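You operate a simulated robot arm through the tools that you are given. There is no shell and no other tool. Be economical: measure what you need, move in short steps, check, and stop when the job is done.

Carry out the task below with a simulated two-armed robot. There is one attempt and no reset: what you move stays moved.

## Task
Shake the white-capped tube and stand it back in its rack.
Fine: use the shaker: slide the blue block aside, work the lever till no dye lies at the bottom, slide the block back; the other tube stays in the rack, unmixed. Set down upright: what you pick out. Where these are worked on the way, their far stop is far enough and under half their travel is too little: blue block.

Only the result counts: the job must be done as asked and must still hold three seconds after the hand-in. Knocking over, shifting, dropping, spilling or breaking anything else fails it.

## Robot
Two 7-joint arms with fingered hands on one trunk, on a base that drives. Base frame: it is fixed to the floor where the robot stands at the start and does not move with it; the origin is under the middle of the robot, x ahead of it, y to its left, z up; the surface under the hand at the start is at about z = 900. Readings come in mm, degrees, newtons and seconds.
The left shoulder is at the start at [42, 163, 1061], the right one opposite. Places, roughly: blue block [400, 600, 900]; first hole from the left of the teal rack [500, 0, 900]; left hole of the shaker [500, 600, 900]; right hole of the shaker [500, 500, 900]; second hole from the left of the teal rack [500, -100, 900]. Payload 4 kg a hand.
The TCP of each hand is the grasp point between the finger pads, 36 mm short of the fingertips. In the tool frame z runs along the fingers and y along their closing line. The gripper opens to 124 mm. The gripper's body begins 42 mm behind the TCP. The gripper is a hand of 4 fingers: y runs from the thumb to the fingers, the wrist lies at [-15, -99, -189] in the tool frame, and closing takes about 1.5 s.
Orientation is told as [roll, pitch, yaw] about the base's x, y, z axes, in that order, counted from this pose: with the fingers straight down and the wrist toward the robot, the tool's x, y and z point along [0, 1, 0], [1, 0, 0] and [0, 0, -1] of the base frame.

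## Interface
- The arms move only by the tool step_arm. It takes "left_commands", "right_commands" or both (then of equal length, played together; a hand with none holds still); each is a list of rows, each a list of 7 numbers: the finger opening in mm, from 0 to 124, then the shift along the tool's x, y, z in mm, then the turn, a rotation vector about the tool's x, y, z in degrees. In form: [[jaw, x, y, z, rx, ry, rz], ...]. A call has 1 to 12 rows; each row is the pose to reach, as a shift and turn from the pose commanded when the call began, along the tool's axes at that moment. Rows are played at 5 a second. More than 50 mm and 8.6 degrees between two rows, or a gripper value outside its range, and nothing of the call is played. Where a pose cannot be reached the arm comes as near as it can. A force on the tool above 40 N (or 10 N above the force at the start of the call, whichever is more), or a blocked arm, ends the call early, and 0.2 s more pass. The fingers move at their own pace (about 45 mm/s each) and stop on an object; they squeeze with about 28 N. The grip force told is the motor's: it shows also when the fingers shut on nothing. Time passes only in rows, and 0.2 s behind the last, so rows that repeat a pose let the fingers close. The reply holds the time, the measured pose of the TCP, the force on the tool along the base axes, the opening and the grip force, in the units named above and with some noise, with the torque about the TCP (base axes, N m) and any sound that the robot's microphone picked up.
- Cameras (640 x 400 px; columns grow to the right, rows downward): "scene" is now at [148.9, 27, 1303]; the picture's right is [0.29, -0.96, -0.04], its down [-0.42, -0.09, -0.90] and it looks along [0.86, 0.28, -0.43] (base axes); focal length 214 px, centre (320, 200). "left" rides on the left gripper at [-75, -86, -123] in its tool frame; the picture's right is [-0.70, -0.34, 0.63], its down [0.64, -0.68, 0.35] and it looks along [0.32, 0.65, 0.69] (tool axes); focal length 275 px, centre (320, 200). "right" rides on the right gripper at [75, -86, -123] in its tool frame; the picture's right is [-0.70, 0.34, -0.63], its down [-0.64, -0.68, 0.35] and it looks along [-0.32, 0.65, 0.69] (tool axes); focal length 275 px, centre (320, 200). There is no depth. A picture from a camera that has moved, and an enlarged one, comes with that camera's place and axes in the base frame and with its lens.
- snapshot(camera): a new picture of that camera. It takes no simulated time.
- raise_lower(by): slides the trunk up (or, below 0, down) by that many mm; the arms and the scene camera ride with it, the base frame stays. It gives what a move gives, with no picture.
- base_move(legs): drives the robot by 1 to 6 legs, each [ahead, left, turn to the left] in mm, mm and degrees, along the robot's own axes; the way and the turn of a leg run together, so that a leg with both is an arc; at most 1500 mm and 180 degrees a leg. The arms and the cameras ride along, it lands a little off, and it stops where it bumps. It gives what a move gives.
- hand_shape(shape, hand): the hand has 4 fingers and takes this shape, open, in about a second: jaw (thumb against the fingers, like two jaws); tri (thumb and two fingers); tip (a fingertip pinch); poke (one finger out to press); point (the index stretched); flat (the hand flat); cup (the hand cupped); fist (a fist). The gripper value then closes the fingers along that shape, each until it touches; the sizes above hold for jaw. It gives what a move gives, with no picture.
- pan_tilt(pan, tilt): turns the head with the scene camera to pan (to the left, within 86 degrees either way) and tilt (down, from -29 to 69), counted from straight ahead of the robot. It gives what a move gives.
- zoom(camera, box): a new picture of the part [left, top, right, bottom] of that camera's present view, enlarged. It takes no simulated time.
- hand_in(): hands the job in; it is judged then, once.

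Work in short steps. Places have to be worked out from the pictures, the camera data and where the tool is seen: move nearer, look again, correct. Check each grasp and each placing, and mend what went wrong. You have 120 turns and 100 pictures in all, those below and enlarged ones among them. Open the grippers and draw the arms clear of the work before you hand the job in, unless the task says otherwise; then end with one line.

The tools are called after ">>>" by a JSON object that holds its "fn" and its "kwargs". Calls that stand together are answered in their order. step_arm: Moves the arms, as the interface text tells. Its arguments: {"type":"object","properties":{"left_commands":{"type":"array","items":{"type":"array","items":{"type":"number"}}},"right_commands":{"type":"array","items":{"type":"array","items":{"type":"number"}}}},"required":[]} The other tools are called the same way: raise_lower (by) slides the trunk up or down; hand_shape (shape, hand) gives the hand a shape; base_move (legs) drives the base; pan_tilt (pan, tilt) turns the head that bears the scene camera; snapshot (camera) takes a picture; zoom (camera, box) takes an enlarged picture of a part of a camera's view; hand_in () hands the job in.

At the start:

```text
clock: 0.0
left_tcp_pos: [478.9, 549.5, 1156.1]
left_tool_rot: [0.1, 0.0, -0.1]
left_force: [-0.6, 0.5, 0.3]
left_torque: [0.02, 0.01, -0.01]
left_width: 123.4
left_gripper_force: 0.1
left_shape: jaw
right_tcp_pos: [626.2, 85.5, 1187.9]
right_tool_rot: [0.0, 0.0, 0.0]
right_force: [0.6, -0.1, -0.9]
right_torque: [-0.02, 0.01, 0.01]
right_width: 123.6
right_gripper_force: 0.1
right_shape: jaw
trunk travel left (down, up): [-225.0, 253.0]
robot x, y, heading: [-2.9, -1.3, 0.1]
head pan, tilt: [17.1, 16.8]
```

scene: 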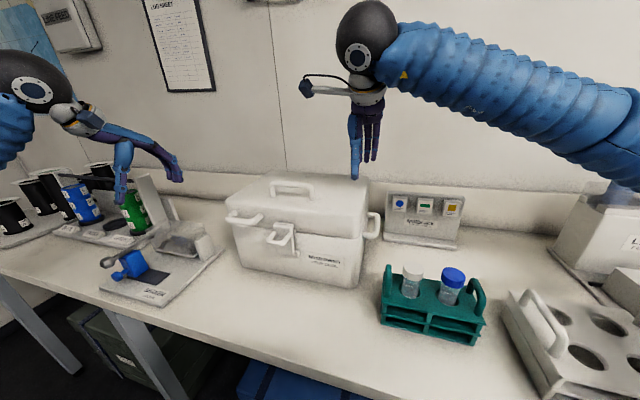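
right: 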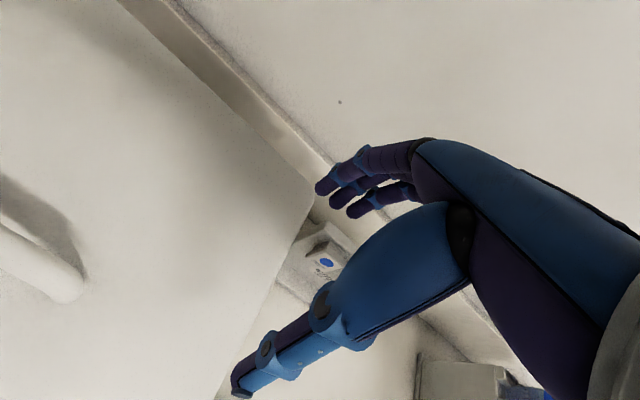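
left: 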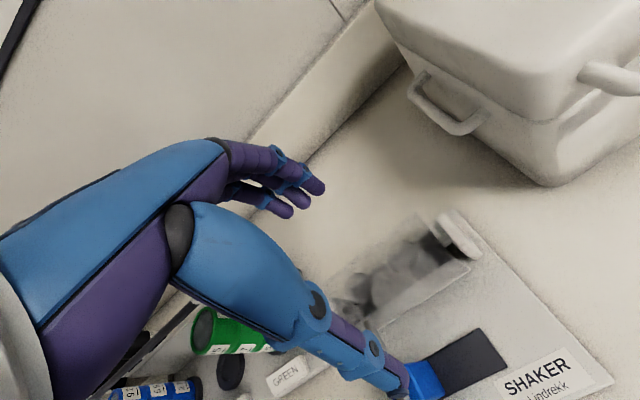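

The scene shows the shaker at left and the teal rack to the right. I'll zoom into both to work out the details.

>>> {"fn": "zoom", "kwargs": {"camera": "scene", "box": [60, 180, 240, 310]}}

>>> {"fn": "zoom", "kwargs": {"camera": "scene", "box": [360, 180, 520, 360]}}

>>> {"fn": "zoom", "kwargs": {"camera": "left", "box": [180, 180, 640, 400]}}

```text
3.08 times, centred on (150, 245) of scene
camera zoom: at [148.9, 27.0, 1303.0], right [0.29, -0.96, -0.04], down [-0.42, -0.09, -0.9], along [0.86, 0.28, -0.43], focal length 660 px, centre (843, 62)
```

zoom: 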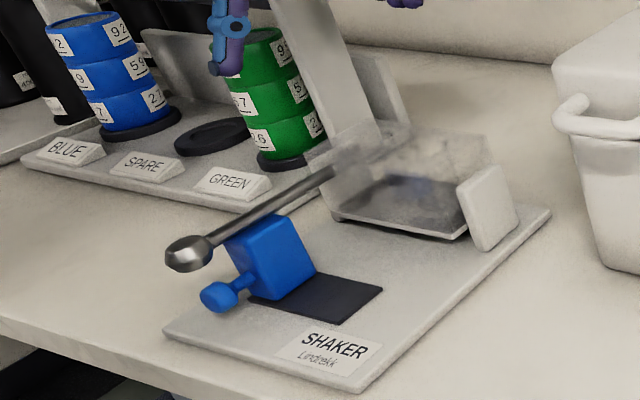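

```text
2.22 times, centred on (440, 270) of scene
camera zoom: at [148.9, 27.0, 1303.0], right [0.29, -0.96, -0.04], down [-0.42, -0.09, -0.9], along [0.86, 0.28, -0.43], focal length 477 px, centre (53, 44)
```

zoom: 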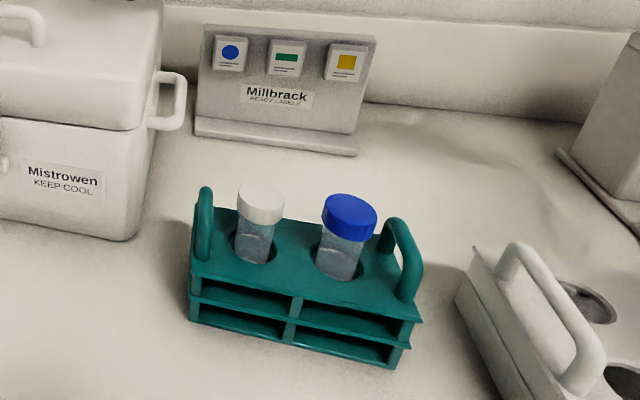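

```text
1.39 times, centred on (410, 290) of left
camera zoom: at [392.9, 474.7, 1279.7], right [-0.34, -0.7, -0.63], down [-0.68, 0.64, -0.35], along [0.65, 0.32, -0.69], focal length 383 px, centre (195, 75)
```

zoom: 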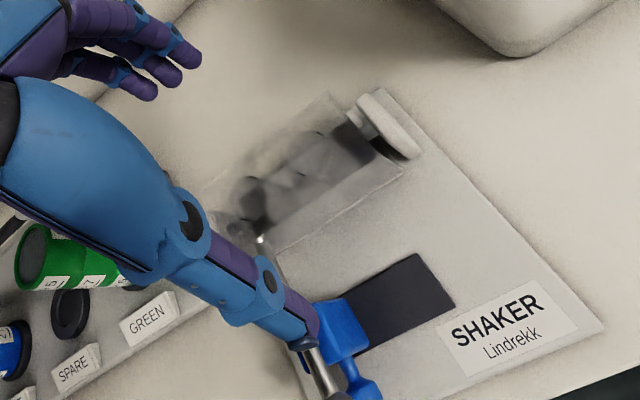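

The shaker has a lever running over a blue block with a knob, beside a dark slot it can slide into. I'll back off a little and drive left, so that the left hand can work the shaker comfortably and I get a better view.

>>> {"fn": "base_move", "kwargs": {"legs": [[-150, 0, 0], [0, 250, 0]]}}

>>> {"fn": "pan_tilt", "kwargs": {"pan": 25, "tilt": 35}}

>>> {"fn": "snapshot", "kwargs": {"camera": "scene"}}

>>> {"fn": "snapshot", "kwargs": {"camera": "left"}}

```text
clock: 2.8
left_tcp_pos: [332.2, 794.6, 1156.5]
left_tool_rot: [-0.2, 0.0, -0.3]
left_force: [-0.6, 0.5, 0.1]
left_torque: [-0.05, 0.01, 0.0]
left_width: 123.6
left_gripper_force: 0.0
left_shape: jaw
right_tcp_pos: [478.7, 329.9, 1186.5]
right_tool_rot: [-0.1, -0.1, -0.2]
right_force: [-0.2, 0.2, -0.6]
right_torque: [-0.01, 0.0, -0.02]
right_width: 123.7
right_gripper_force: 0.0
right_shape: jaw
trunk travel left (down, up): [-225.0, 253.0]
robot x, y, heading: [-145.3, 245.2, -0.4]
head pan, tilt: [17.1, 16.8]
```

```text
clock: 3.6
left_tcp_pos: [334.2, 793.2, 1157.4]
left_tool_rot: [0.0, 0.0, -0.4]
left_force: [0.0, -0.7, -0.4]
left_torque: [0.01, -0.03, -0.01]
left_width: 123.6
left_gripper_force: 0.1
left_shape: jaw
right_tcp_pos: [476.8, 329.0, 1186.6]
right_tool_rot: [0.0, -0.1, -0.3]
right_force: [-0.2, -1.1, 0.0]
right_torque: [-0.01, -0.01, 0.01]
right_width: 123.5
right_gripper_force: 0.0
right_shape: jaw
trunk travel left (down, up): [-225.0, 253.0]
robot x, y, heading: [-148.0, 246.6, -0.6]
head pan, tilt: [25.0, 35.0]
```

```text
93 pictures are left
camera scene: at [-13.4, 281.7, 1275.8], right [0.41, -0.91, -0.06], down [-0.64, -0.24, -0.73], along [0.65, 0.34, -0.68], focal length 214 px, centre (320, 200)
```

scene: 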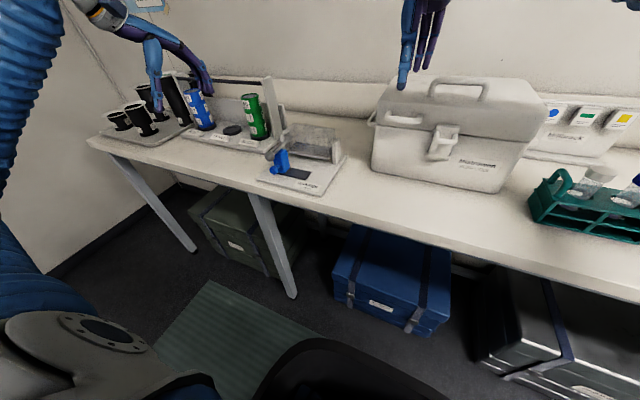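

```text
92 pictures are left
camera left: at [246.7, 718.4, 1279.7], right [-0.34, -0.69, -0.63], down [-0.68, 0.65, -0.35], along [0.65, 0.31, -0.69], focal length 275 px, centre (320, 200)
```

left: 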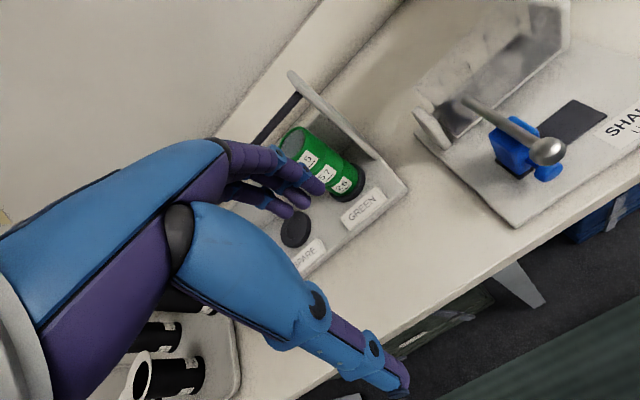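

The left camera now shows the shaker clearly; I'll zoom in on it from both cameras.

>>> {"fn": "zoom", "kwargs": {"camera": "left", "box": [400, 0, 640, 230]}}

>>> {"fn": "zoom", "kwargs": {"camera": "scene", "box": [230, 60, 370, 200]}}

```text
1.74 times, centred on (520, 115) of left
camera zoom: at [246.7, 718.4, 1279.7], right [-0.34, -0.69, -0.63], down [-0.68, 0.65, -0.35], along [0.65, 0.31, -0.69], focal length 479 px, centre (-28, 348)
```

zoom: 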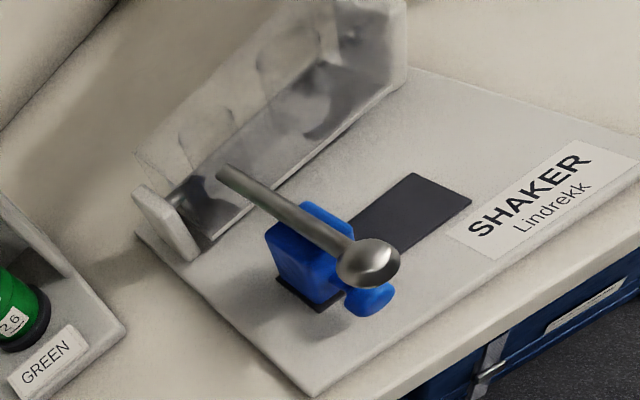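

```text
2.86 times, centred on (300, 130) of scene
camera zoom: at [-13.4, 281.7, 1275.8], right [0.41, -0.91, -0.06], down [-0.64, -0.24, -0.73], along [0.65, 0.34, -0.68], focal length 613 px, centre (377, 400)
```

zoom: 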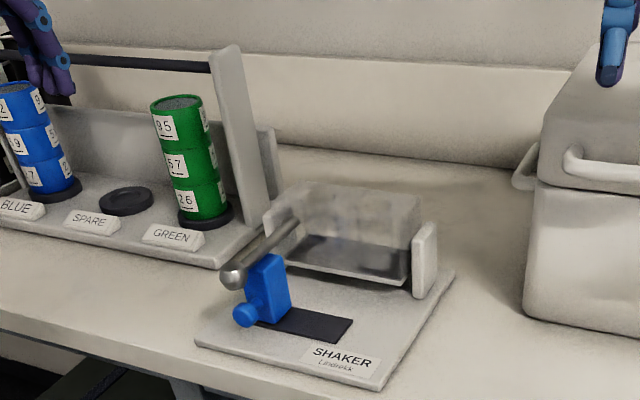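

From two views I place the block at about (421,621,940), its knob at (373,621,940), the lever ball at (372,621,985) and the dark slot running towards y≈530. I'll close the left hand and bring it above the block's left side, then look.

>>> {"fn": "step_arm", "kwargs": {"left_commands": [[0, -27, 22, 20, 0, 0, 0], [0, -54, 44, 40, 0, 0, 0], [0, -81, 66, 60, 0, 0, 0], [0, -108, 87, 77, 0, 0, 0], [0, -108, 87, 77, 0, 0, 0], [0, -108, 87, 77, 0, 0, 0], [0, -108, 87, 77, 0, 0, 0], [0, -108, 87, 77, 0, 0, 0]]}}

>>> {"fn": "snapshot", "kwargs": {"camera": "left"}}

>>> {"fn": "zoom", "kwargs": {"camera": "scene", "box": [200, 40, 360, 200]}}

```text
clock: 5.4
left_tcp_pos: [418.8, 685.6, 1079.0]
left_tool_rot: [0.0, 0.0, -0.4]
left_force: [0.7, 0.1, -1.0]
left_torque: [-0.01, 0.0, 0.01]
left_width: 0.1
left_gripper_force: 18.6
left_shape: jaw
right_tcp_pos: [478.1, 327.7, 1187.2]
right_tool_rot: [0.0, 0.1, -0.3]
right_force: [-0.5, 1.0, -0.2]
right_torque: [0.02, 0.01, -0.02]
right_width: 124.0
right_gripper_force: 0.1
right_shape: jaw
trunk travel left (down, up): [-225.0, 253.0]
robot x, y, heading: [-144.2, 244.4, -0.3]
head pan, tilt: [25.0, 35.0]
```

```text
89 pictures are left
camera left: at [333.4, 610.0, 1201.9], right [-0.34, -0.69, -0.63], down [-0.68, 0.65, -0.35], along [0.65, 0.31, -0.69], focal length 275 px, centre (320, 200)
```

left: 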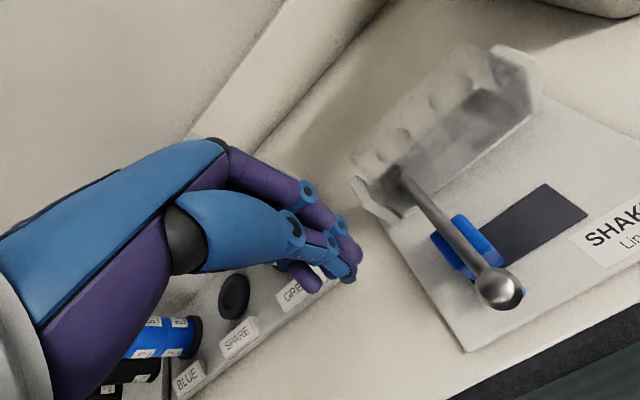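

```text
2.50 times, centred on (280, 120) of scene
camera zoom: at [-13.3, 281.5, 1275.7], right [0.41, -0.91, -0.06], down [-0.64, -0.24, -0.73], along [0.65, 0.34, -0.68], focal length 536 px, centre (420, 400)
```

zoom: 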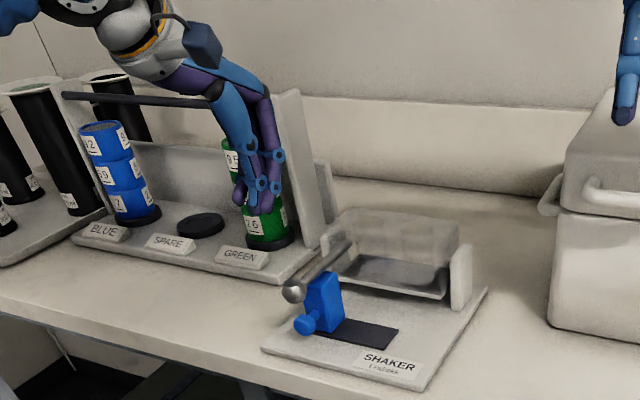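

The closed hand is at (419,685,1079), left of the block. I'll lower it so the fingertips reach about z=930 beside the block, still clear of it.

>>> {"fn": "step_arm", "kwargs": {"left_commands": [[0, 6, 1, 30, 0, 0, 0], [0, 10, 1, 60, 0, 0, 0], [0, 10, 1, 90, 0, 0, 0], [0, 10, 1, 110, 0, 0, 0]]}}

>>> {"fn": "snapshot", "kwargs": {"camera": "left"}}

>>> {"fn": "zoom", "kwargs": {"camera": "scene", "box": [220, 80, 360, 200]}}

```text
clock: 6.4
left_tcp_pos: [421.5, 696.2, 969.6]
left_tool_rot: [0.0, 0.0, -0.3]
left_force: [0.1, 0.2, -0.7]
left_torque: [0.02, 0.0, 0.01]
left_width: 0.0
left_gripper_force: 27.7
left_shape: jaw
right_tcp_pos: [476.5, 329.1, 1186.2]
right_tool_rot: [0.0, 0.1, -0.3]
right_force: [0.2, -0.1, 0.3]
right_torque: [0.0, -0.01, 0.01]
right_width: 123.8
right_gripper_force: 0.1
right_shape: jaw
trunk travel left (down, up): [-225.0, 253.0]
robot x, y, heading: [-146.8, 249.5, -0.3]
head pan, tilt: [25.0, 35.0]
```

```text
87 pictures are left
camera left: at [335.5, 621.0, 1092.1], right [-0.34, -0.7, -0.63], down [-0.68, 0.65, -0.35], along [0.65, 0.31, -0.69], focal length 275 px, centre (320, 200)
```

left: 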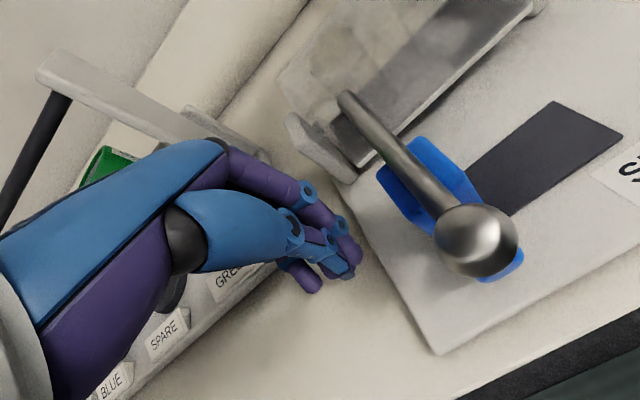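

```text
3.33 times, centred on (290, 140) of scene
camera zoom: at [-13.4, 281.9, 1275.7], right [0.41, -0.91, -0.06], down [-0.64, -0.24, -0.73], along [0.65, 0.34, -0.68], focal length 715 px, centre (420, 400)
```

zoom: 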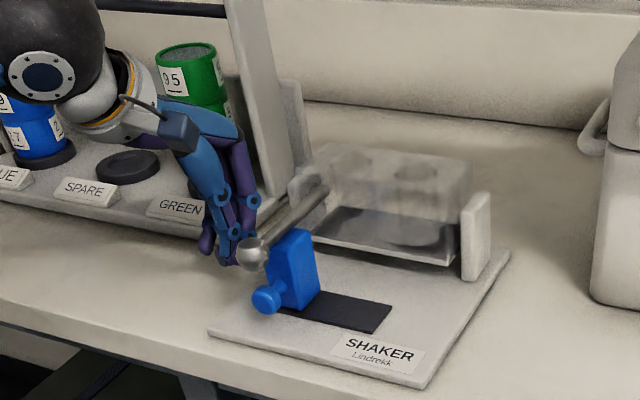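

The fingers are beside the block with a clear line. I'll move right toward −y until the force shows contact.

>>> {"fn": "step_arm", "kwargs": {"left_commands": [[0, -10, 0, 0, 0, 0, 0], [0, -20, 0, 0, 0, 0, 0], [0, -28, 0, 0, 0, 0, 0], [0, -36, 0, 0, 0, 0, 0], [0, -44, 0, 0, 0, 0, 0], [0, -52, 0, 0, 0, 0, 0]]}}

>>> {"fn": "snapshot", "kwargs": {"camera": "left"}}

```text
clock: 7.8
left_tcp_pos: [422.8, 648.9, 968.8]
left_tool_rot: [-0.1, -0.1, 0.0]
left_force: [0.5, 34.3, 3.7]
left_torque: [-0.59, -0.09, 0.94]
left_width: 0.2
left_gripper_force: 28.1
left_shape: jaw
right_tcp_pos: [478.0, 332.3, 1186.6]
right_tool_rot: [-0.1, 0.1, -0.2]
right_force: [-0.8, -0.9, 0.0]
right_torque: [-0.02, 0.01, -0.03]
right_width: 123.5
right_gripper_force: 0.1
right_shape: jaw
trunk travel left (down, up): [-225.0, 253.0]
robot x, y, heading: [-152.0, 246.9, -0.4]
head pan, tilt: [25.0, 35.0]
```

```text
85 pictures are left
camera left: at [334.6, 572.6, 1092.1], right [-0.34, -0.7, -0.63], down [-0.68, 0.64, -0.35], along [0.65, 0.31, -0.69], focal length 275 px, centre (320, 200)
```

left: 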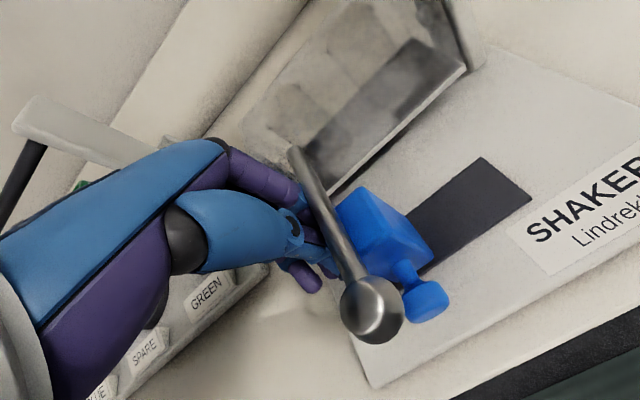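

The fingers met the lever as well as the block (the lever lies in their way at 34 N), so a push from the left can't finish the move. I'll back off, rise, and look at how far the block went.

>>> {"fn": "step_arm", "kwargs": {"left_commands": [[0, 20, 0, 0, 0, 0, 0], [0, 45, 0, 0, 0, 0, 0], [0, 45, 0, -40, 0, 0, 0], [0, 45, 0, -80, 0, 0, 0], [0, 45, 0, -120, 0, 0, 0]]}}

>>> {"fn": "snapshot", "kwargs": {"camera": "left"}}

>>> {"fn": "zoom", "kwargs": {"camera": "scene", "box": [240, 110, 360, 200]}}

```text
clock: 9.0
left_tcp_pos: [417.1, 685.4, 1089.6]
left_tool_rot: [0.1, 0.0, -0.2]
left_force: [-0.4, 0.4, -0.3]
left_torque: [0.03, 0.03, 0.01]
left_width: 0.0
left_gripper_force: 28.3
left_shape: jaw
right_tcp_pos: [477.8, 327.0, 1187.3]
right_tool_rot: [0.1, 0.0, -0.3]
right_force: [-0.2, -0.1, -0.5]
right_torque: [0.02, 0.01, 0.0]
right_width: 124.0
right_gripper_force: 0.1
right_shape: jaw
trunk travel left (down, up): [-225.0, 253.0]
robot x, y, heading: [-147.5, 248.3, -0.2]
head pan, tilt: [25.0, 35.0]
```

```text
84 pictures are left
camera left: at [331.7, 610.5, 1213.7], right [-0.34, -0.69, -0.63], down [-0.68, 0.65, -0.34], along [0.65, 0.31, -0.69], focal length 275 px, centre (320, 200)
```

left: 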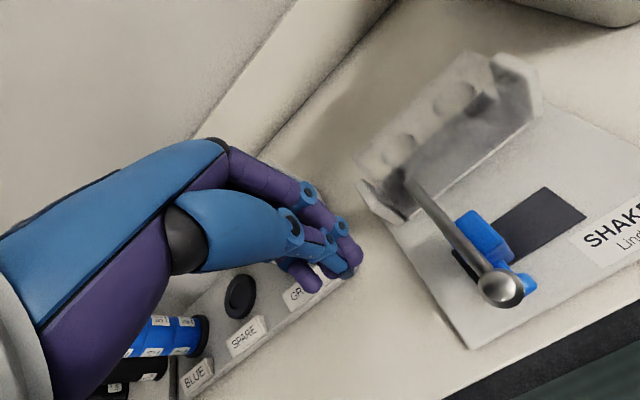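

```text
4.44 times, centred on (300, 155) of scene
camera zoom: at [-13.9, 280.6, 1275.9], right [0.41, -0.91, -0.07], down [-0.64, -0.24, -0.73], along [0.65, 0.34, -0.68], focal length 953 px, centre (409, 400)
```

zoom: 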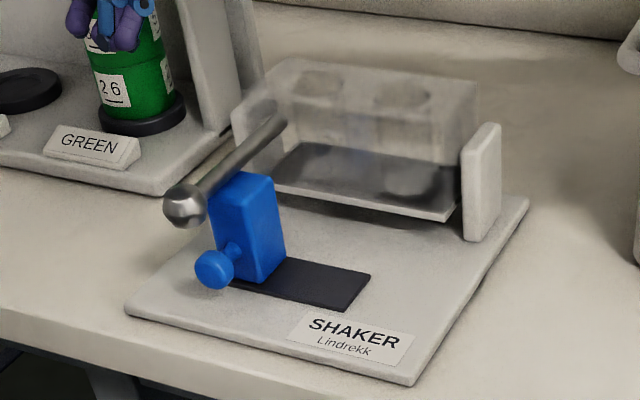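

The block has gone about 15 mm: it now spans roughly y 601–633, x 404–440, z 910–968, with the slot's right end at y≈538. I'll use a narrow fingertip pinch on its exposed right edge, so I move the hand over to the right, above everything, and set the "tip" shape to look at it.

>>> {"fn": "step_arm", "kwargs": {"left_commands": [[0, -40, 0, -10, 0, 0, 0], [0, -80, 0, -10, 0, 0, 0], [0, -120, 2, -10, 0, 0, 0]]}}

>>> {"fn": "hand_shape", "kwargs": {"hand": "left", "shape": "tip"}}

>>> {"fn": "snapshot", "kwargs": {"camera": "left"}}

>>> {"fn": "zoom", "kwargs": {"camera": "scene", "box": [220, 50, 380, 200]}}

```text
clock: 9.8
left_tcp_pos: [421.5, 565.5, 1099.8]
left_tool_rot: [0.0, 0.1, -0.3]
left_force: [-0.1, -0.9, 0.1]
left_torque: [0.02, -0.01, 0.0]
left_width: 0.1
left_gripper_force: 28.3
left_shape: jaw
right_tcp_pos: [477.9, 327.1, 1186.9]
right_tool_rot: [0.1, 0.1, -0.4]
right_force: [-0.8, 0.0, -0.5]
right_torque: [0.04, 0.0, -0.02]
right_width: 123.9
right_gripper_force: 0.0
right_shape: jaw
trunk travel left (down, up): [-225.0, 253.0]
robot x, y, heading: [-147.4, 245.4, -0.4]
head pan, tilt: [25.0, 35.0]
```

```text
clock: 10.7
left_tcp_pos: [421.1, 567.1, 1098.1]
left_tool_rot: [0.0, 0.0, -0.4]
left_force: [-0.1, 0.9, 0.1]
left_torque: [-0.01, 0.04, -0.01]
left_width: 123.6
left_gripper_force: 0.0
left_shape: tip
right_tcp_pos: [477.0, 327.3, 1186.3]
right_tool_rot: [0.0, 0.0, -0.2]
right_force: [-0.8, -0.8, 0.4]
right_torque: [0.01, -0.01, 0.03]
right_width: 123.6
right_gripper_force: 0.0
right_shape: jaw
trunk travel left (down, up): [-225.0, 253.0]
robot x, y, heading: [-153.8, 247.3, -0.5]
head pan, tilt: [25.0, 35.0]
```

```text
82 pictures are left
camera left: at [334.7, 492.6, 1221.7], right [-0.34, -0.69, -0.63], down [-0.68, 0.65, -0.35], along [0.65, 0.31, -0.69], focal length 275 px, centre (320, 200)
```

left: 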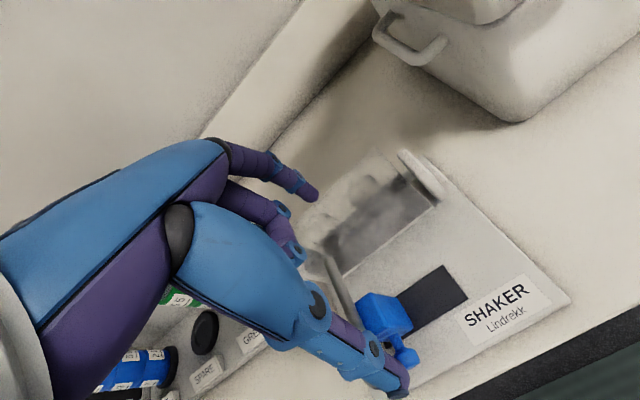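

```text
2.67 times, centred on (300, 125) of scene
camera zoom: at [-13.4, 281.5, 1275.7], right [0.41, -0.91, -0.06], down [-0.64, -0.24, -0.73], along [0.65, 0.34, -0.68], focal length 572 px, centre (373, 400)
```

zoom: 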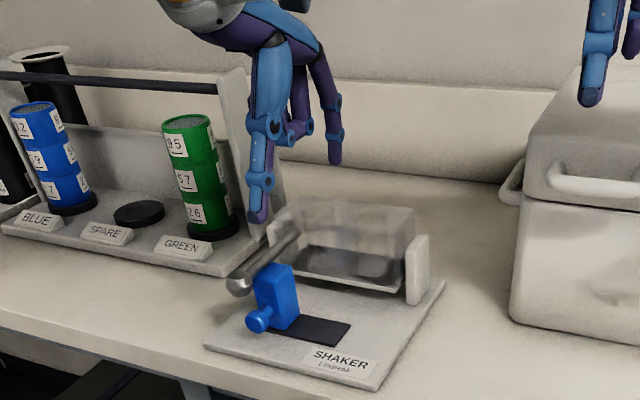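

"Tip" leaves curled fingers on the lever side, so it doesn't suit. Instead I'll use the jaw, rolled about 40° so the hand leans to the right: the fingers then reach under the lever and grip the block's front and rear faces.

>>> {"fn": "hand_shape", "kwargs": {"hand": "left", "shape": "jaw"}}

>>> {"fn": "step_arm", "kwargs": {"left_commands": [[56, 0, 0, 0, 0, 8, 0], [56, 0, 0, 0, 0, 16, 0], [56, 0, 0, 0, 0, 24, 0], [56, 0, 0, 0, 0, 32, 0], [56, 0, 0, 0, 0, 40, 0], [56, 0, 0, 0, 0, 40, 0]]}}

>>> {"fn": "snapshot", "kwargs": {"camera": "left"}}

>>> {"fn": "zoom", "kwargs": {"camera": "scene", "box": [220, 50, 380, 200]}}

```text
clock: 11.6
left_tcp_pos: [421.4, 567.9, 1098.2]
left_tool_rot: [0.0, 0.0, -0.3]
left_force: [-0.6, -0.2, 0.0]
left_torque: [-0.02, 0.03, -0.02]
left_width: 123.7
left_gripper_force: 0.0
left_shape: jaw
right_tcp_pos: [478.1, 328.1, 1186.7]
right_tool_rot: [0.0, 0.0, -0.4]
right_force: [0.5, 0.5, -0.3]
right_torque: [-0.03, 0.03, 0.01]
right_width: 123.6
right_gripper_force: 0.1
right_shape: jaw
trunk travel left (down, up): [-225.0, 253.0]
robot x, y, heading: [-149.1, 246.8, -0.3]
head pan, tilt: [25.0, 35.0]
```

```text
clock: 13.0
left_tcp_pos: [421.8, 566.6, 1100.8]
left_tool_rot: [40.0, 0.1, -0.3]
left_force: [0.9, -0.2, 1.0]
left_torque: [-0.01, 0.0, 0.01]
left_width: 56.4
left_gripper_force: 0.1
left_shape: jaw
right_tcp_pos: [477.0, 329.2, 1187.4]
right_tool_rot: [0.0, 0.0, -0.3]
right_force: [0.2, -0.6, -0.6]
right_torque: [-0.05, -0.01, -0.02]
right_width: 123.9
right_gripper_force: 0.1
right_shape: jaw
trunk travel left (down, up): [-225.0, 253.0]
robot x, y, heading: [-149.6, 244.7, -0.4]
head pan, tilt: [25.0, 35.0]
```

```text
80 pictures are left
camera left: at [334.7, 431.2, 1146.3], right [-0.34, -0.12, -0.93], down [-0.68, 0.72, 0.15], along [0.65, 0.68, -0.33], focal length 275 px, centre (320, 200)
```

left: 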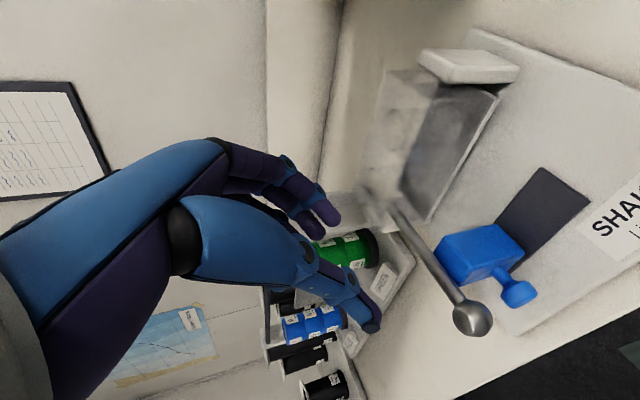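

```text
2.67 times, centred on (300, 125) of scene
camera zoom: at [-14.2, 281.5, 1275.9], right [0.41, -0.91, -0.06], down [-0.64, -0.24, -0.73], along [0.65, 0.34, -0.68], focal length 572 px, centre (373, 400)
```

zoom: 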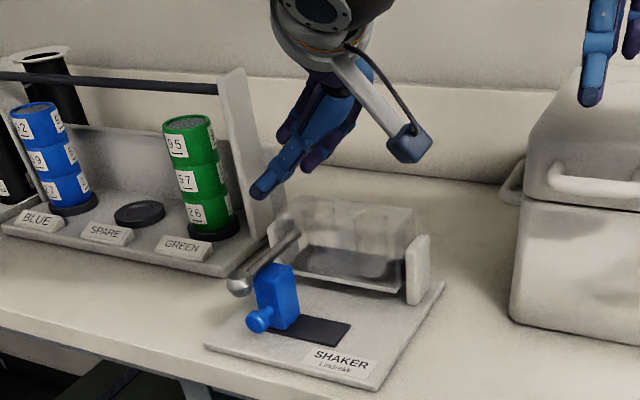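

The rolled hand is fine, and this view puts the block at x 397–440, top z≈960, knob at (374,618,935). I'll approach along the slanted finger direction, stopping short to check.

>>> {"fn": "step_arm", "kwargs": {"left_commands": [[60, -40, -4, 0, 0, 0, 0], [60, -75, -4, 10, 0, 0, 0], [60, -75, -4, 45, 0, 0, 0], [60, -75, -4, 80, 0, 0, 0], [60, -75, -4, 80, 0, 0, 0]]}}

>>> {"fn": "snapshot", "kwargs": {"camera": "left"}}

>>> {"fn": "zoom", "kwargs": {"camera": "scene", "box": [240, 80, 360, 200]}}

```text
clock: 14.2
left_tcp_pos: [414.8, 560.0, 991.6]
left_tool_rot: [39.9, -0.1, -0.4]
left_force: [-8.4, -2.6, 8.2]
left_torque: [0.07, -0.57, -0.08]
left_width: 58.0
left_gripper_force: 0.1
left_shape: jaw
right_tcp_pos: [477.1, 328.8, 1187.3]
right_tool_rot: [0.0, 0.1, -0.3]
right_force: [-0.2, -0.4, -1.0]
right_torque: [0.02, -0.01, 0.07]
right_width: 123.6
right_gripper_force: 0.0
right_shape: jaw
trunk travel left (down, up): [-225.0, 253.0]
robot x, y, heading: [-150.9, 245.3, -0.4]
head pan, tilt: [25.0, 35.0]
```

```text
78 pictures are left
camera left: at [328.5, 423.8, 1037.4], right [-0.34, -0.12, -0.93], down [-0.68, 0.72, 0.15], along [0.65, 0.68, -0.33], focal length 275 px, centre (320, 200)
```

left: 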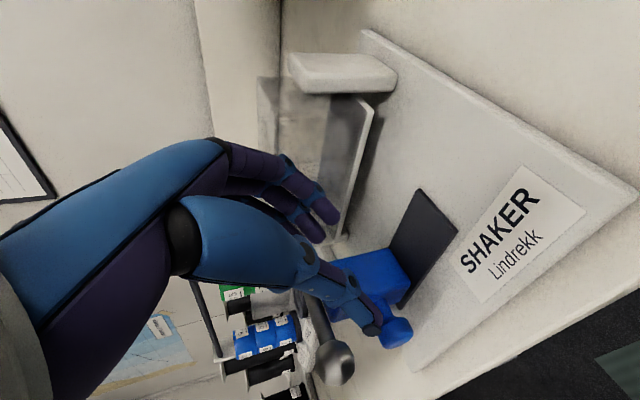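

```text
3.33 times, centred on (300, 140) of scene
camera zoom: at [-14.4, 281.4, 1276.0], right [0.41, -0.91, -0.06], down [-0.64, -0.24, -0.73], along [0.65, 0.34, -0.68], focal length 715 px, centre (387, 400)
```

zoom: 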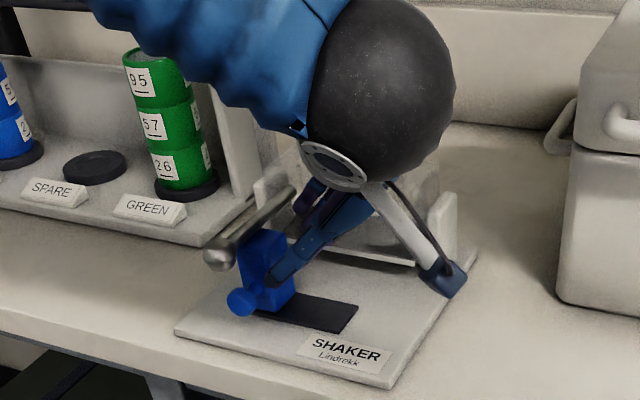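

A small force (−8 N in x, +8 N in z) appeared and the opening was squeezed by 2 mm: something touches the far fingers, probably the cradle. I'll zoom in to check.

>>> {"fn": "zoom", "kwargs": {"camera": "left", "box": [220, 120, 440, 370]}}

>>> {"fn": "snapshot", "kwargs": {"camera": "right"}}

```text
1.60 times, centred on (330, 245) of left
camera zoom: at [328.5, 423.8, 1037.4], right [-0.34, -0.12, -0.93], down [-0.68, 0.72, 0.15], along [0.65, 0.68, -0.33], focal length 440 px, centre (304, 128)
```

zoom: 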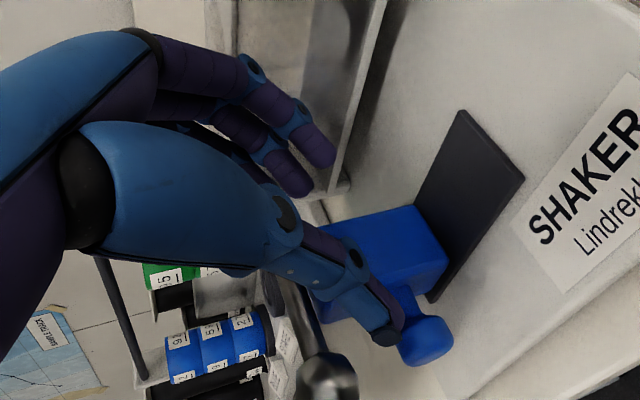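

```text
75 pictures are left
camera right: at [391.4, 403.9, 1310.6], right [0.33, -0.7, 0.63], down [-0.68, -0.64, -0.35], along [0.65, -0.32, -0.69], focal length 275 px, centre (320, 200)
```

right: 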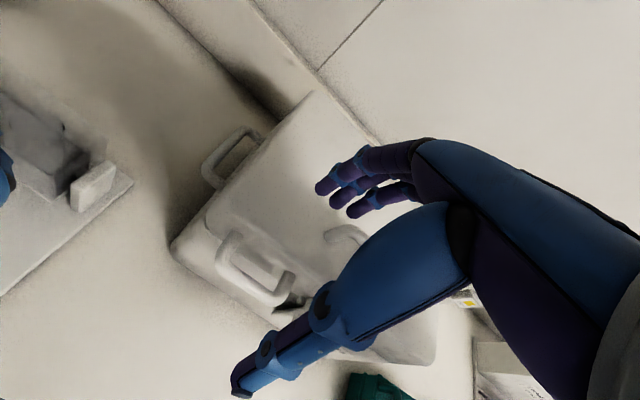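

Most likely the far fingers' knuckles brush the cradle. A cleaner way: pitch the hand so the closed fingers point forward and down, reach in below the lever ball on the left of the knob, and drag the knob to the right. First I retreat and un-roll.

>>> {"fn": "step_arm", "kwargs": {"left_commands": [[60, 0, 0, -40, 0, 0, 0], [60, 0, 0, -80, 0, 0, 0], [60, 35, -10, -100, 0, -8, 0], [60, 70, -20, -100, 0, -16, 0], [60, 70, -40, -100, 0, -24, 0], [0, 70, -60, -100, 0, -32, 0], [0, 70, -80, -100, 0, -40, 0]]}}

```text
clock: 15.8
left_tcp_pos: [338.2, 553.3, 1111.2]
left_tool_rot: [-0.2, 0.1, -0.2]
left_force: [-0.5, -0.2, -0.4]
left_torque: [-0.03, -0.01, 0.0]
left_width: 7.3
left_gripper_force: 0.0
left_shape: jaw
right_tcp_pos: [477.4, 329.1, 1187.1]
right_tool_rot: [-0.1, 0.1, -0.3]
right_force: [0.3, 0.4, -0.3]
right_torque: [0.01, -0.01, -0.01]
right_width: 123.8
right_gripper_force: 0.1
right_shape: jaw
trunk travel left (down, up): [-225.0, 253.0]
robot x, y, heading: [-150.2, 246.8, -0.6]
head pan, tilt: [25.0, 35.0]
```

Now I move to the front-left of the knob at height and pitch the fingers forward by 52°.

>>> {"fn": "step_arm", "kwargs": {"left_commands": [[0, 17, -7, 5, -7.5, 0, 0], [0, 34, -14, 15, -15, 0, 0], [0, 51, -21, 25, -22.5, 0, 0], [0, 68, -28, 40, -30, 0, 0], [0, 85, -35, 55, -37.5, 0, 0], [0, 102, -42, 70, -45, 0, 0], [0, 117, -46, 85, -52, 0, 0], [0, 117, -46, 85, -52, 0, 0]]}}

>>> {"fn": "snapshot", "kwargs": {"camera": "left"}}

>>> {"fn": "zoom", "kwargs": {"camera": "scene", "box": [200, 50, 380, 210]}}

```text
clock: 17.6
left_tcp_pos: [362.1, 759.4, 1027.0]
left_tool_rot: [0.0, -51.9, -0.3]
left_force: [0.2, 0.2, -0.2]
left_torque: [0.0, -0.02, 0.01]
left_width: 0.0
left_gripper_force: 27.9
left_shape: jaw
left hand out of reach, approached as far as the arm can: row 2, 3, 4, 5, 6, 7, 8
right_tcp_pos: [478.9, 327.5, 1187.6]
right_tool_rot: [-0.1, 0.1, -0.2]
right_force: [-0.1, 0.0, -0.2]
right_torque: [-0.01, -0.01, -0.02]
right_width: 123.9
right_gripper_force: 0.0
right_shape: jaw
trunk travel left (down, up): [-225.0, 253.0]
robot x, y, heading: [-147.0, 241.7, -0.4]
head pan, tilt: [25.0, 35.0]
```

```text
74 pictures are left
camera left: at [211.4, 685.6, 1035.5], right [0.29, -0.7, -0.66], down [-0.14, 0.65, -0.75], along [0.95, 0.31, 0.09], focal length 275 px, centre (320, 200)
```

left: 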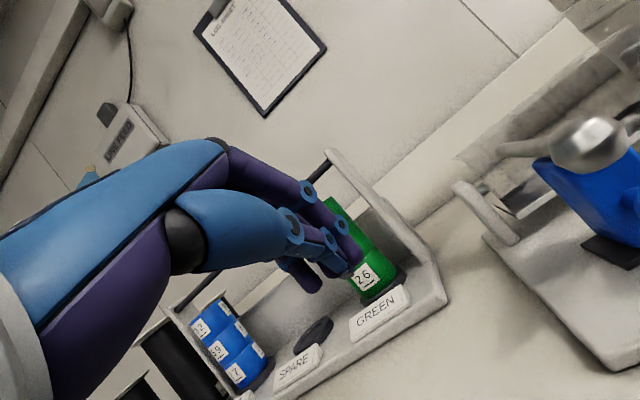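

```text
2.50 times, centred on (290, 130) of scene
camera zoom: at [-13.0, 281.6, 1275.8], right [0.41, -0.91, -0.06], down [-0.64, -0.24, -0.73], along [0.65, 0.34, -0.68], focal length 536 px, centre (395, 375)
```

zoom: 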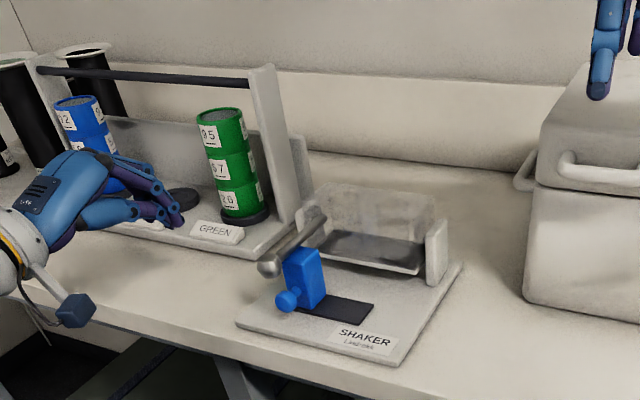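

That pose is too close in for the arm, so it ended further out. I'll back the robot off 170 mm, which gives the arm room for the pitched pose.

>>> {"fn": "base_move", "kwargs": {"legs": [[-170, 0, 0]]}}

>>> {"fn": "step_arm", "kwargs": {"left_commands": [[0, 0, 0, 0, 0, 0, 0]]}}

```text
clock: 19.0
left_tcp_pos: [193.4, 761.4, 1028.3]
left_tool_rot: [-0.1, -52.1, -0.2]
left_force: [-0.4, 0.1, 0.5]
left_torque: [-0.01, 0.02, 0.0]
left_width: 0.0
left_gripper_force: 27.9
left_shape: jaw
right_tcp_pos: [310.7, 329.8, 1188.3]
right_tool_rot: [0.0, -0.2, -0.2]
right_force: [-0.4, -0.6, -0.4]
right_torque: [-0.01, 0.0, 0.01]
right_width: 123.8
right_gripper_force: 0.2
right_shape: jaw
trunk travel left (down, up): [-225.0, 253.0]
robot x, y, heading: [-315.5, 247.1, -0.5]
head pan, tilt: [25.0, 35.0]
```

```text
clock: 19.4
left_tcp_pos: [195.1, 761.8, 1028.1]
left_tool_rot: [0.0, -52.0, -0.2]
left_force: [0.0, 0.5, -0.1]
left_torque: [-0.05, 0.03, 0.0]
left_width: 0.0
left_gripper_force: 27.8
left_shape: jaw
right_tcp_pos: [311.6, 329.3, 1186.7]
right_tool_rot: [0.0, 0.0, -0.3]
right_force: [0.1, -0.7, 0.3]
right_torque: [-0.01, 0.0, 0.01]
right_width: 123.8
right_gripper_force: 0.1
right_shape: jaw
trunk travel left (down, up): [-225.0, 253.0]
robot x, y, heading: [-312.8, 243.6, -0.3]
head pan, tilt: [25.0, 35.0]
```

The pose held and the robot now stands at x=−313. I'll move the hand to just in front-left of the knob, slightly high.

>>> {"fn": "step_arm", "kwargs": {"left_commands": [[0, -22, 11, 30, 0, 0, 0], [0, -44, 22, 60, 0, 0, 0], [0, -66, 33, 90, 0, 0, 0], [0, -87, 44, 118, 0, 0, 0], [0, -87, 44, 118, 0, 0, 0]]}}

>>> {"fn": "pan_tilt", "kwargs": {"pan": 28, "tilt": 30}}

>>> {"fn": "snapshot", "kwargs": {"camera": "left"}}

>>> {"fn": "zoom", "kwargs": {"camera": "scene", "box": [240, 80, 400, 220]}}

```text
clock: 20.6
left_tcp_pos: [314.4, 675.1, 988.4]
left_tool_rot: [-0.2, -51.9, -0.2]
left_force: [-0.8, 0.3, -0.5]
left_torque: [-0.01, 0.0, 0.01]
left_width: 0.1
left_gripper_force: 28.4
left_shape: jaw
right_tcp_pos: [311.0, 329.7, 1186.5]
right_tool_rot: [0.0, 0.0, -0.2]
right_force: [0.3, -0.2, 0.7]
right_torque: [0.0, 0.01, -0.01]
right_width: 123.6
right_gripper_force: 0.1
right_shape: jaw
trunk travel left (down, up): [-225.0, 253.0]
robot x, y, heading: [-315.6, 245.2, -0.2]
head pan, tilt: [25.0, 35.0]
```

```text
clock: 21.3
left_tcp_pos: [313.7, 674.3, 989.3]
left_tool_rot: [0.0, -52.0, -0.2]
left_force: [0.1, -0.4, -0.5]
left_torque: [-0.01, 0.01, -0.01]
left_width: 0.0
left_gripper_force: 27.7
left_shape: jaw
right_tcp_pos: [310.9, 329.6, 1187.8]
right_tool_rot: [0.1, 0.0, -0.3]
right_force: [0.6, -0.2, 1.0]
right_torque: [-0.02, -0.01, -0.01]
right_width: 124.0
right_gripper_force: 0.1
right_shape: jaw
trunk travel left (down, up): [-225.0, 253.0]
robot x, y, heading: [-314.3, 247.6, -0.4]
head pan, tilt: [28.0, 30.0]
```

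```text
72 pictures are left
camera left: at [163.8, 599.4, 997.7], right [0.29, -0.7, -0.66], down [-0.14, 0.65, -0.75], along [0.95, 0.31, 0.09], focal length 275 px, centre (320, 200)
```

left: 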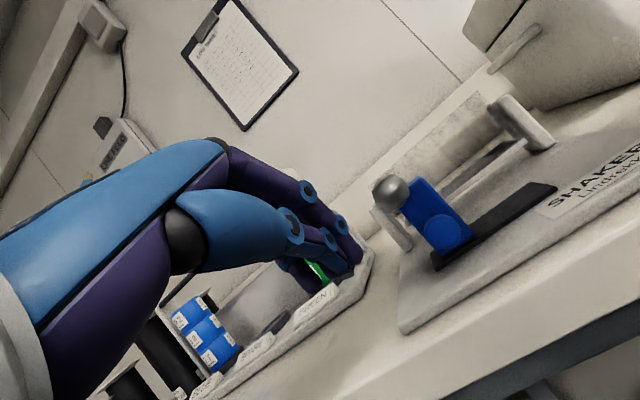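

```text
2.86 times, centred on (320, 150) of scene
camera zoom: at [-178.5, 287.9, 1283.4], right [0.46, -0.89, -0.07], down [-0.57, -0.23, -0.79], along [0.68, 0.4, -0.61], focal length 613 px, centre (320, 343)
```

zoom: 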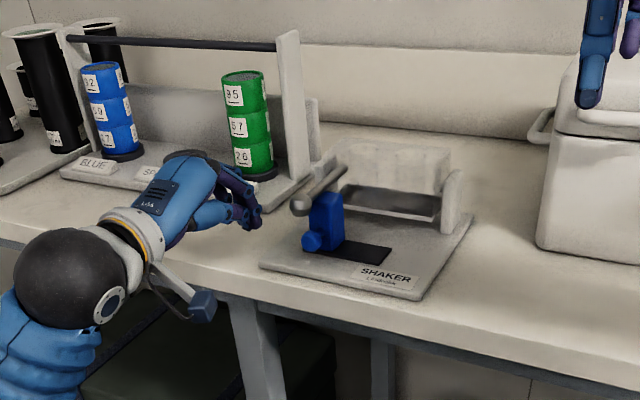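

Positions check out: knob at about (374,613,937), ball at (372,623,986), so there is a gap below the ball. I'll advance along the fingers to bring the tips to z≈932, left of the knob.

>>> {"fn": "step_arm", "kwargs": {"left_commands": [[0, -3, 0, 20, 0, 0, 0], [0, -6, 0, 40, 0, 0, 0], [0, -8, 0, 58, 0, 0, 0], [0, -8, 0, 58, 0, 0, 0]]}}

>>> {"fn": "zoom", "kwargs": {"camera": "left", "box": [220, 130, 500, 330]}}

>>> {"fn": "zoom", "kwargs": {"camera": "scene", "box": [260, 100, 380, 200]}}

```text
clock: 22.3
left_tcp_pos: [360.4, 666.3, 954.0]
left_tool_rot: [0.1, -51.9, -0.2]
left_force: [-0.1, -0.5, -1.7]
left_torque: [0.0, 0.0, 0.05]
left_width: 0.0
left_gripper_force: 27.2
left_shape: jaw
right_tcp_pos: [311.5, 330.8, 1187.1]
right_tool_rot: [0.1, 0.0, -0.2]
right_force: [0.3, 0.2, 0.2]
right_torque: [0.0, -0.01, 0.01]
right_width: 123.5
right_gripper_force: 0.1
right_shape: jaw
trunk travel left (down, up): [-225.0, 253.0]
robot x, y, heading: [-312.3, 244.6, -0.4]
head pan, tilt: [28.0, 30.0]
```

```text
2.00 times, centred on (360, 230) of left
camera zoom: at [209.6, 590.9, 962.2], right [0.29, -0.7, -0.66], down [-0.14, 0.65, -0.75], along [0.95, 0.31, 0.09], focal length 551 px, centre (240, 140)
```

zoom: 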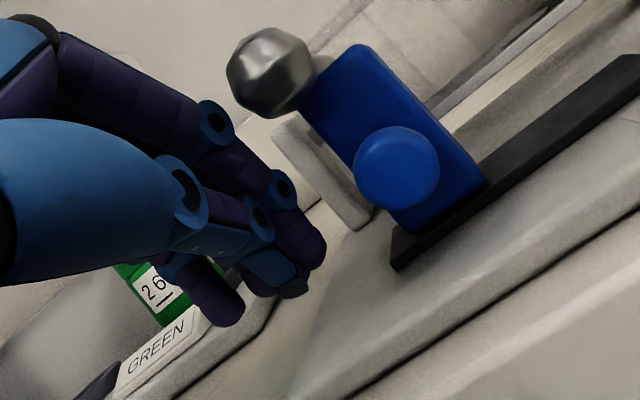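

```text
4.00 times, centred on (320, 150) of scene
camera zoom: at [-178.8, 288.0, 1283.5], right [0.46, -0.89, -0.07], down [-0.57, -0.23, -0.79], along [0.68, 0.4, -0.61], focal length 858 px, centre (320, 400)
```

zoom: 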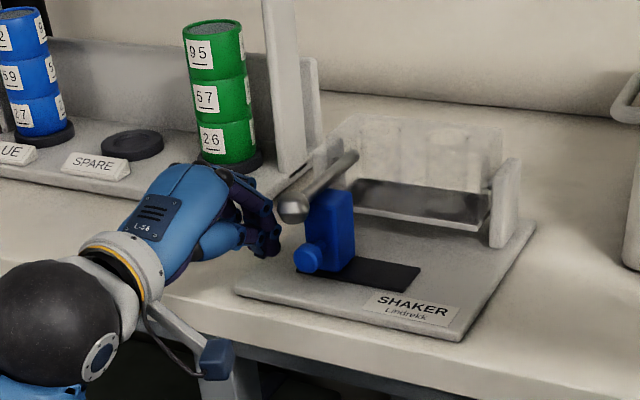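

The closed fingers' middle knuckles sit right at the lever-ball height, so they would hit it. Better idea: open the hand wide, pitch to about 75°, and pass the fingers above and only the thumb below the lever ball, so the thumb alone drags the knob. I retreat, pitch and open.

>>> {"fn": "step_arm", "kwargs": {"left_commands": [[0, 0, 0, -40, 0, 0, 0], [0, 0, 0, -76, 0, 0, 0], [124, 0, 0, -76, -7.7, 0, 0], [124, 0, 0, -76, -15.4, 0, 0], [124, 0, 0, -76, -23, 0, 0], [124, 0, 0, -76, -23, 0, 0], [124, 0, 0, -76, -23, 0, 0]]}}

>>> {"fn": "snapshot", "kwargs": {"camera": "left"}}

>>> {"fn": "zoom", "kwargs": {"camera": "scene", "box": [220, 80, 380, 220]}}

```text
clock: 23.9
left_tcp_pos: [300.2, 665.5, 1001.7]
left_tool_rot: [-0.2, -75.0, -0.1]
left_force: [-0.2, 1.6, -0.3]
left_torque: [0.0, 0.02, 0.0]
left_width: 123.9
left_gripper_force: 0.1
left_shape: jaw
right_tcp_pos: [311.9, 329.1, 1187.9]
right_tool_rot: [0.0, 0.0, -0.2]
right_force: [0.1, -0.7, 0.3]
right_torque: [-0.02, 0.03, -0.02]
right_width: 124.1
right_gripper_force: 0.0
right_shape: jaw
trunk travel left (down, up): [-225.0, 253.0]
robot x, y, heading: [-317.0, 246.5, -0.3]
head pan, tilt: [28.0, 30.0]
```

```text
68 pictures are left
camera left: at [158.7, 591.7, 950.0], right [0.52, -0.7, -0.49], down [0.16, 0.64, -0.75], along [0.84, 0.31, 0.45], focal length 275 px, centre (320, 200)
```

left: 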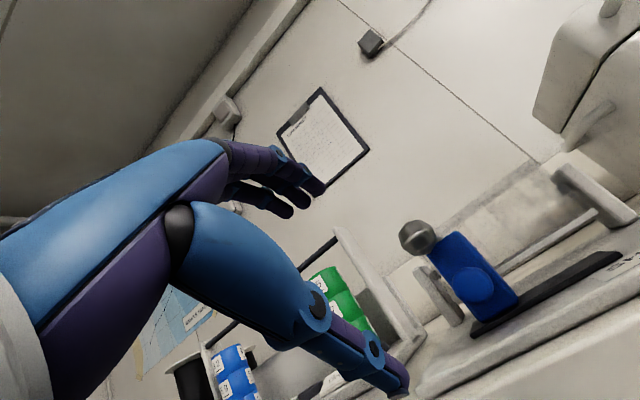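

```text
2.86 times, centred on (300, 150) of scene
camera zoom: at [-178.5, 287.9, 1283.4], right [0.46, -0.89, -0.07], down [-0.57, -0.23, -0.79], along [0.68, 0.4, -0.61], focal length 613 px, centre (377, 343)
```

zoom: 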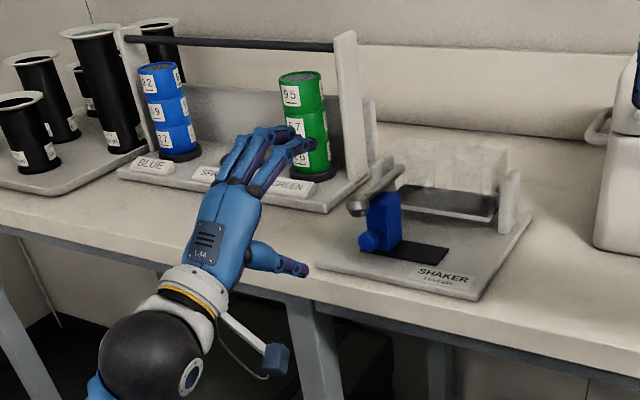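

The thumb tip triangulates to about (315,669,921), i.e. 73 mm below the TCP line and 35 ahead, as modelled. I'll move so it lies at x≈385, z≈930, left of the knob, with the lever ball between thumb and fingers.

>>> {"fn": "step_arm", "kwargs": {"left_commands": [[124, 0, 14, 10, 0, 0, 0], [124, 0, 27, 30, 0, 0, 0], [124, 0, 27, 50, 0, 0, 0], [124, 0, 27, 65, 0, 0, 0], [124, 0, 27, 65, 0, 0, 0]]}}

>>> {"fn": "snapshot", "kwargs": {"camera": "left"}}

>>> {"fn": "zoom", "kwargs": {"camera": "scene", "box": [250, 90, 370, 210]}}

```text
clock: 25.1
left_tcp_pos: [369.1, 664.4, 1011.6]
left_tool_rot: [-0.2, -75.0, -0.2]
left_force: [-0.3, -0.4, 0.2]
left_torque: [-0.03, 0.03, -0.01]
left_width: 123.4
left_gripper_force: 0.1
left_shape: jaw
right_tcp_pos: [311.6, 329.7, 1186.8]
right_tool_rot: [0.1, 0.0, -0.2]
right_force: [-0.1, -0.1, -0.1]
right_torque: [-0.02, -0.01, -0.03]
right_width: 123.5
right_gripper_force: 0.1
right_shape: jaw
trunk travel left (down, up): [-225.0, 253.0]
robot x, y, heading: [-316.3, 247.1, -0.1]
head pan, tilt: [28.0, 30.0]
```

```text
66 pictures are left
camera left: at [228.3, 589.9, 960.2], right [0.52, -0.7, -0.49], down [0.16, 0.64, -0.75], along [0.84, 0.31, 0.45], focal length 275 px, centre (320, 200)
```

left: 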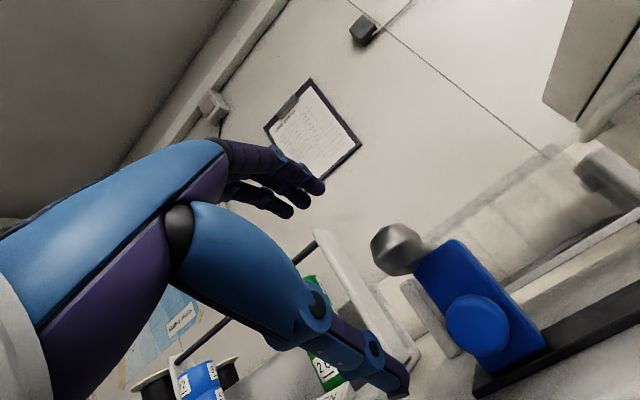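

```text
3.33 times, centred on (310, 150) of scene
camera zoom: at [-178.7, 287.9, 1283.5], right [0.46, -0.89, -0.07], down [-0.57, -0.23, -0.79], along [0.68, 0.4, -0.61], focal length 715 px, centre (353, 367)
```

zoom: 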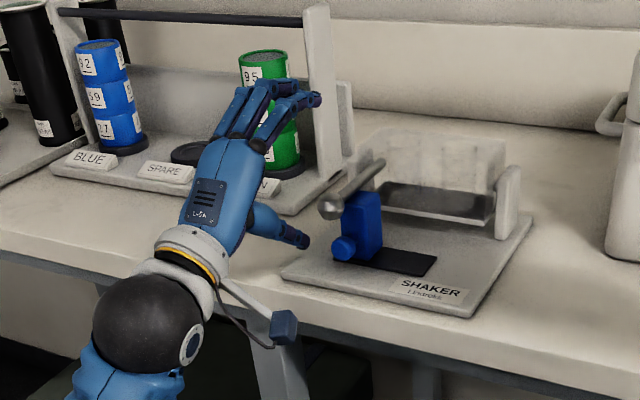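

The geometry looks right: the ball lies between thumb and fingers. I'll sweep the hand to the right so the thumb drags the knob.

>>> {"fn": "step_arm", "kwargs": {"left_commands": [[124, -14, 0, 0, 0, 0, 0], [124, -28, 0, 0, 0, 0, 0], [124, -38, 0, 0, 0, 0, 0], [124, -48, 0, 0, 0, 0, 0], [124, -58, 0, 0, 0, 0, 0], [124, -66, 0, 0, 0, 0, 0]]}}

>>> {"fn": "snapshot", "kwargs": {"camera": "left"}}

>>> {"fn": "zoom", "kwargs": {"camera": "scene", "box": [250, 90, 370, 210]}}

```text
clock: 26.5
left_tcp_pos: [368.9, 599.1, 1010.2]
left_tool_rot: [0.0, -75.1, -0.2]
left_force: [0.3, -0.1, 0.2]
left_torque: [0.01, -0.02, -0.01]
left_width: 124.0
left_gripper_force: 0.0
left_shape: jaw
right_tcp_pos: [312.0, 329.5, 1187.6]
right_tool_rot: [0.0, 0.0, -0.1]
right_force: [-0.7, 0.3, 0.5]
right_torque: [0.02, 0.01, -0.02]
right_width: 123.7
right_gripper_force: 0.0
right_shape: jaw
trunk travel left (down, up): [-225.0, 253.0]
robot x, y, heading: [-315.3, 245.9, -0.3]
head pan, tilt: [28.0, 30.0]
```

```text
64 pictures are left
camera left: at [227.4, 524.6, 959.5], right [0.52, -0.7, -0.49], down [0.16, 0.64, -0.75], along [0.84, 0.31, 0.45], focal length 275 px, centre (320, 200)
```

left: 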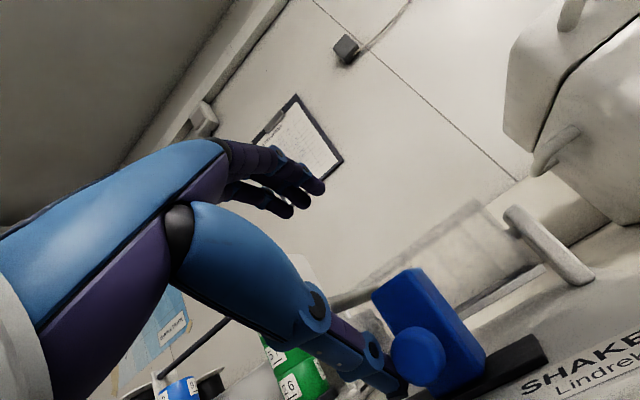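

```text
3.33 times, centred on (310, 150) of scene
camera zoom: at [-178.5, 287.9, 1283.4], right [0.46, -0.89, -0.07], down [-0.57, -0.23, -0.79], along [0.68, 0.4, -0.61], focal length 715 px, centre (353, 367)
```

zoom: 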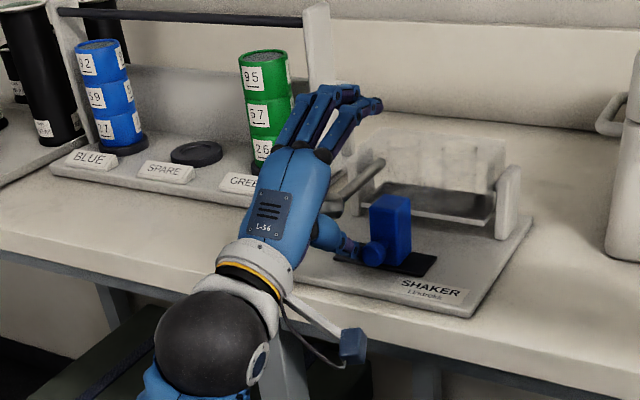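

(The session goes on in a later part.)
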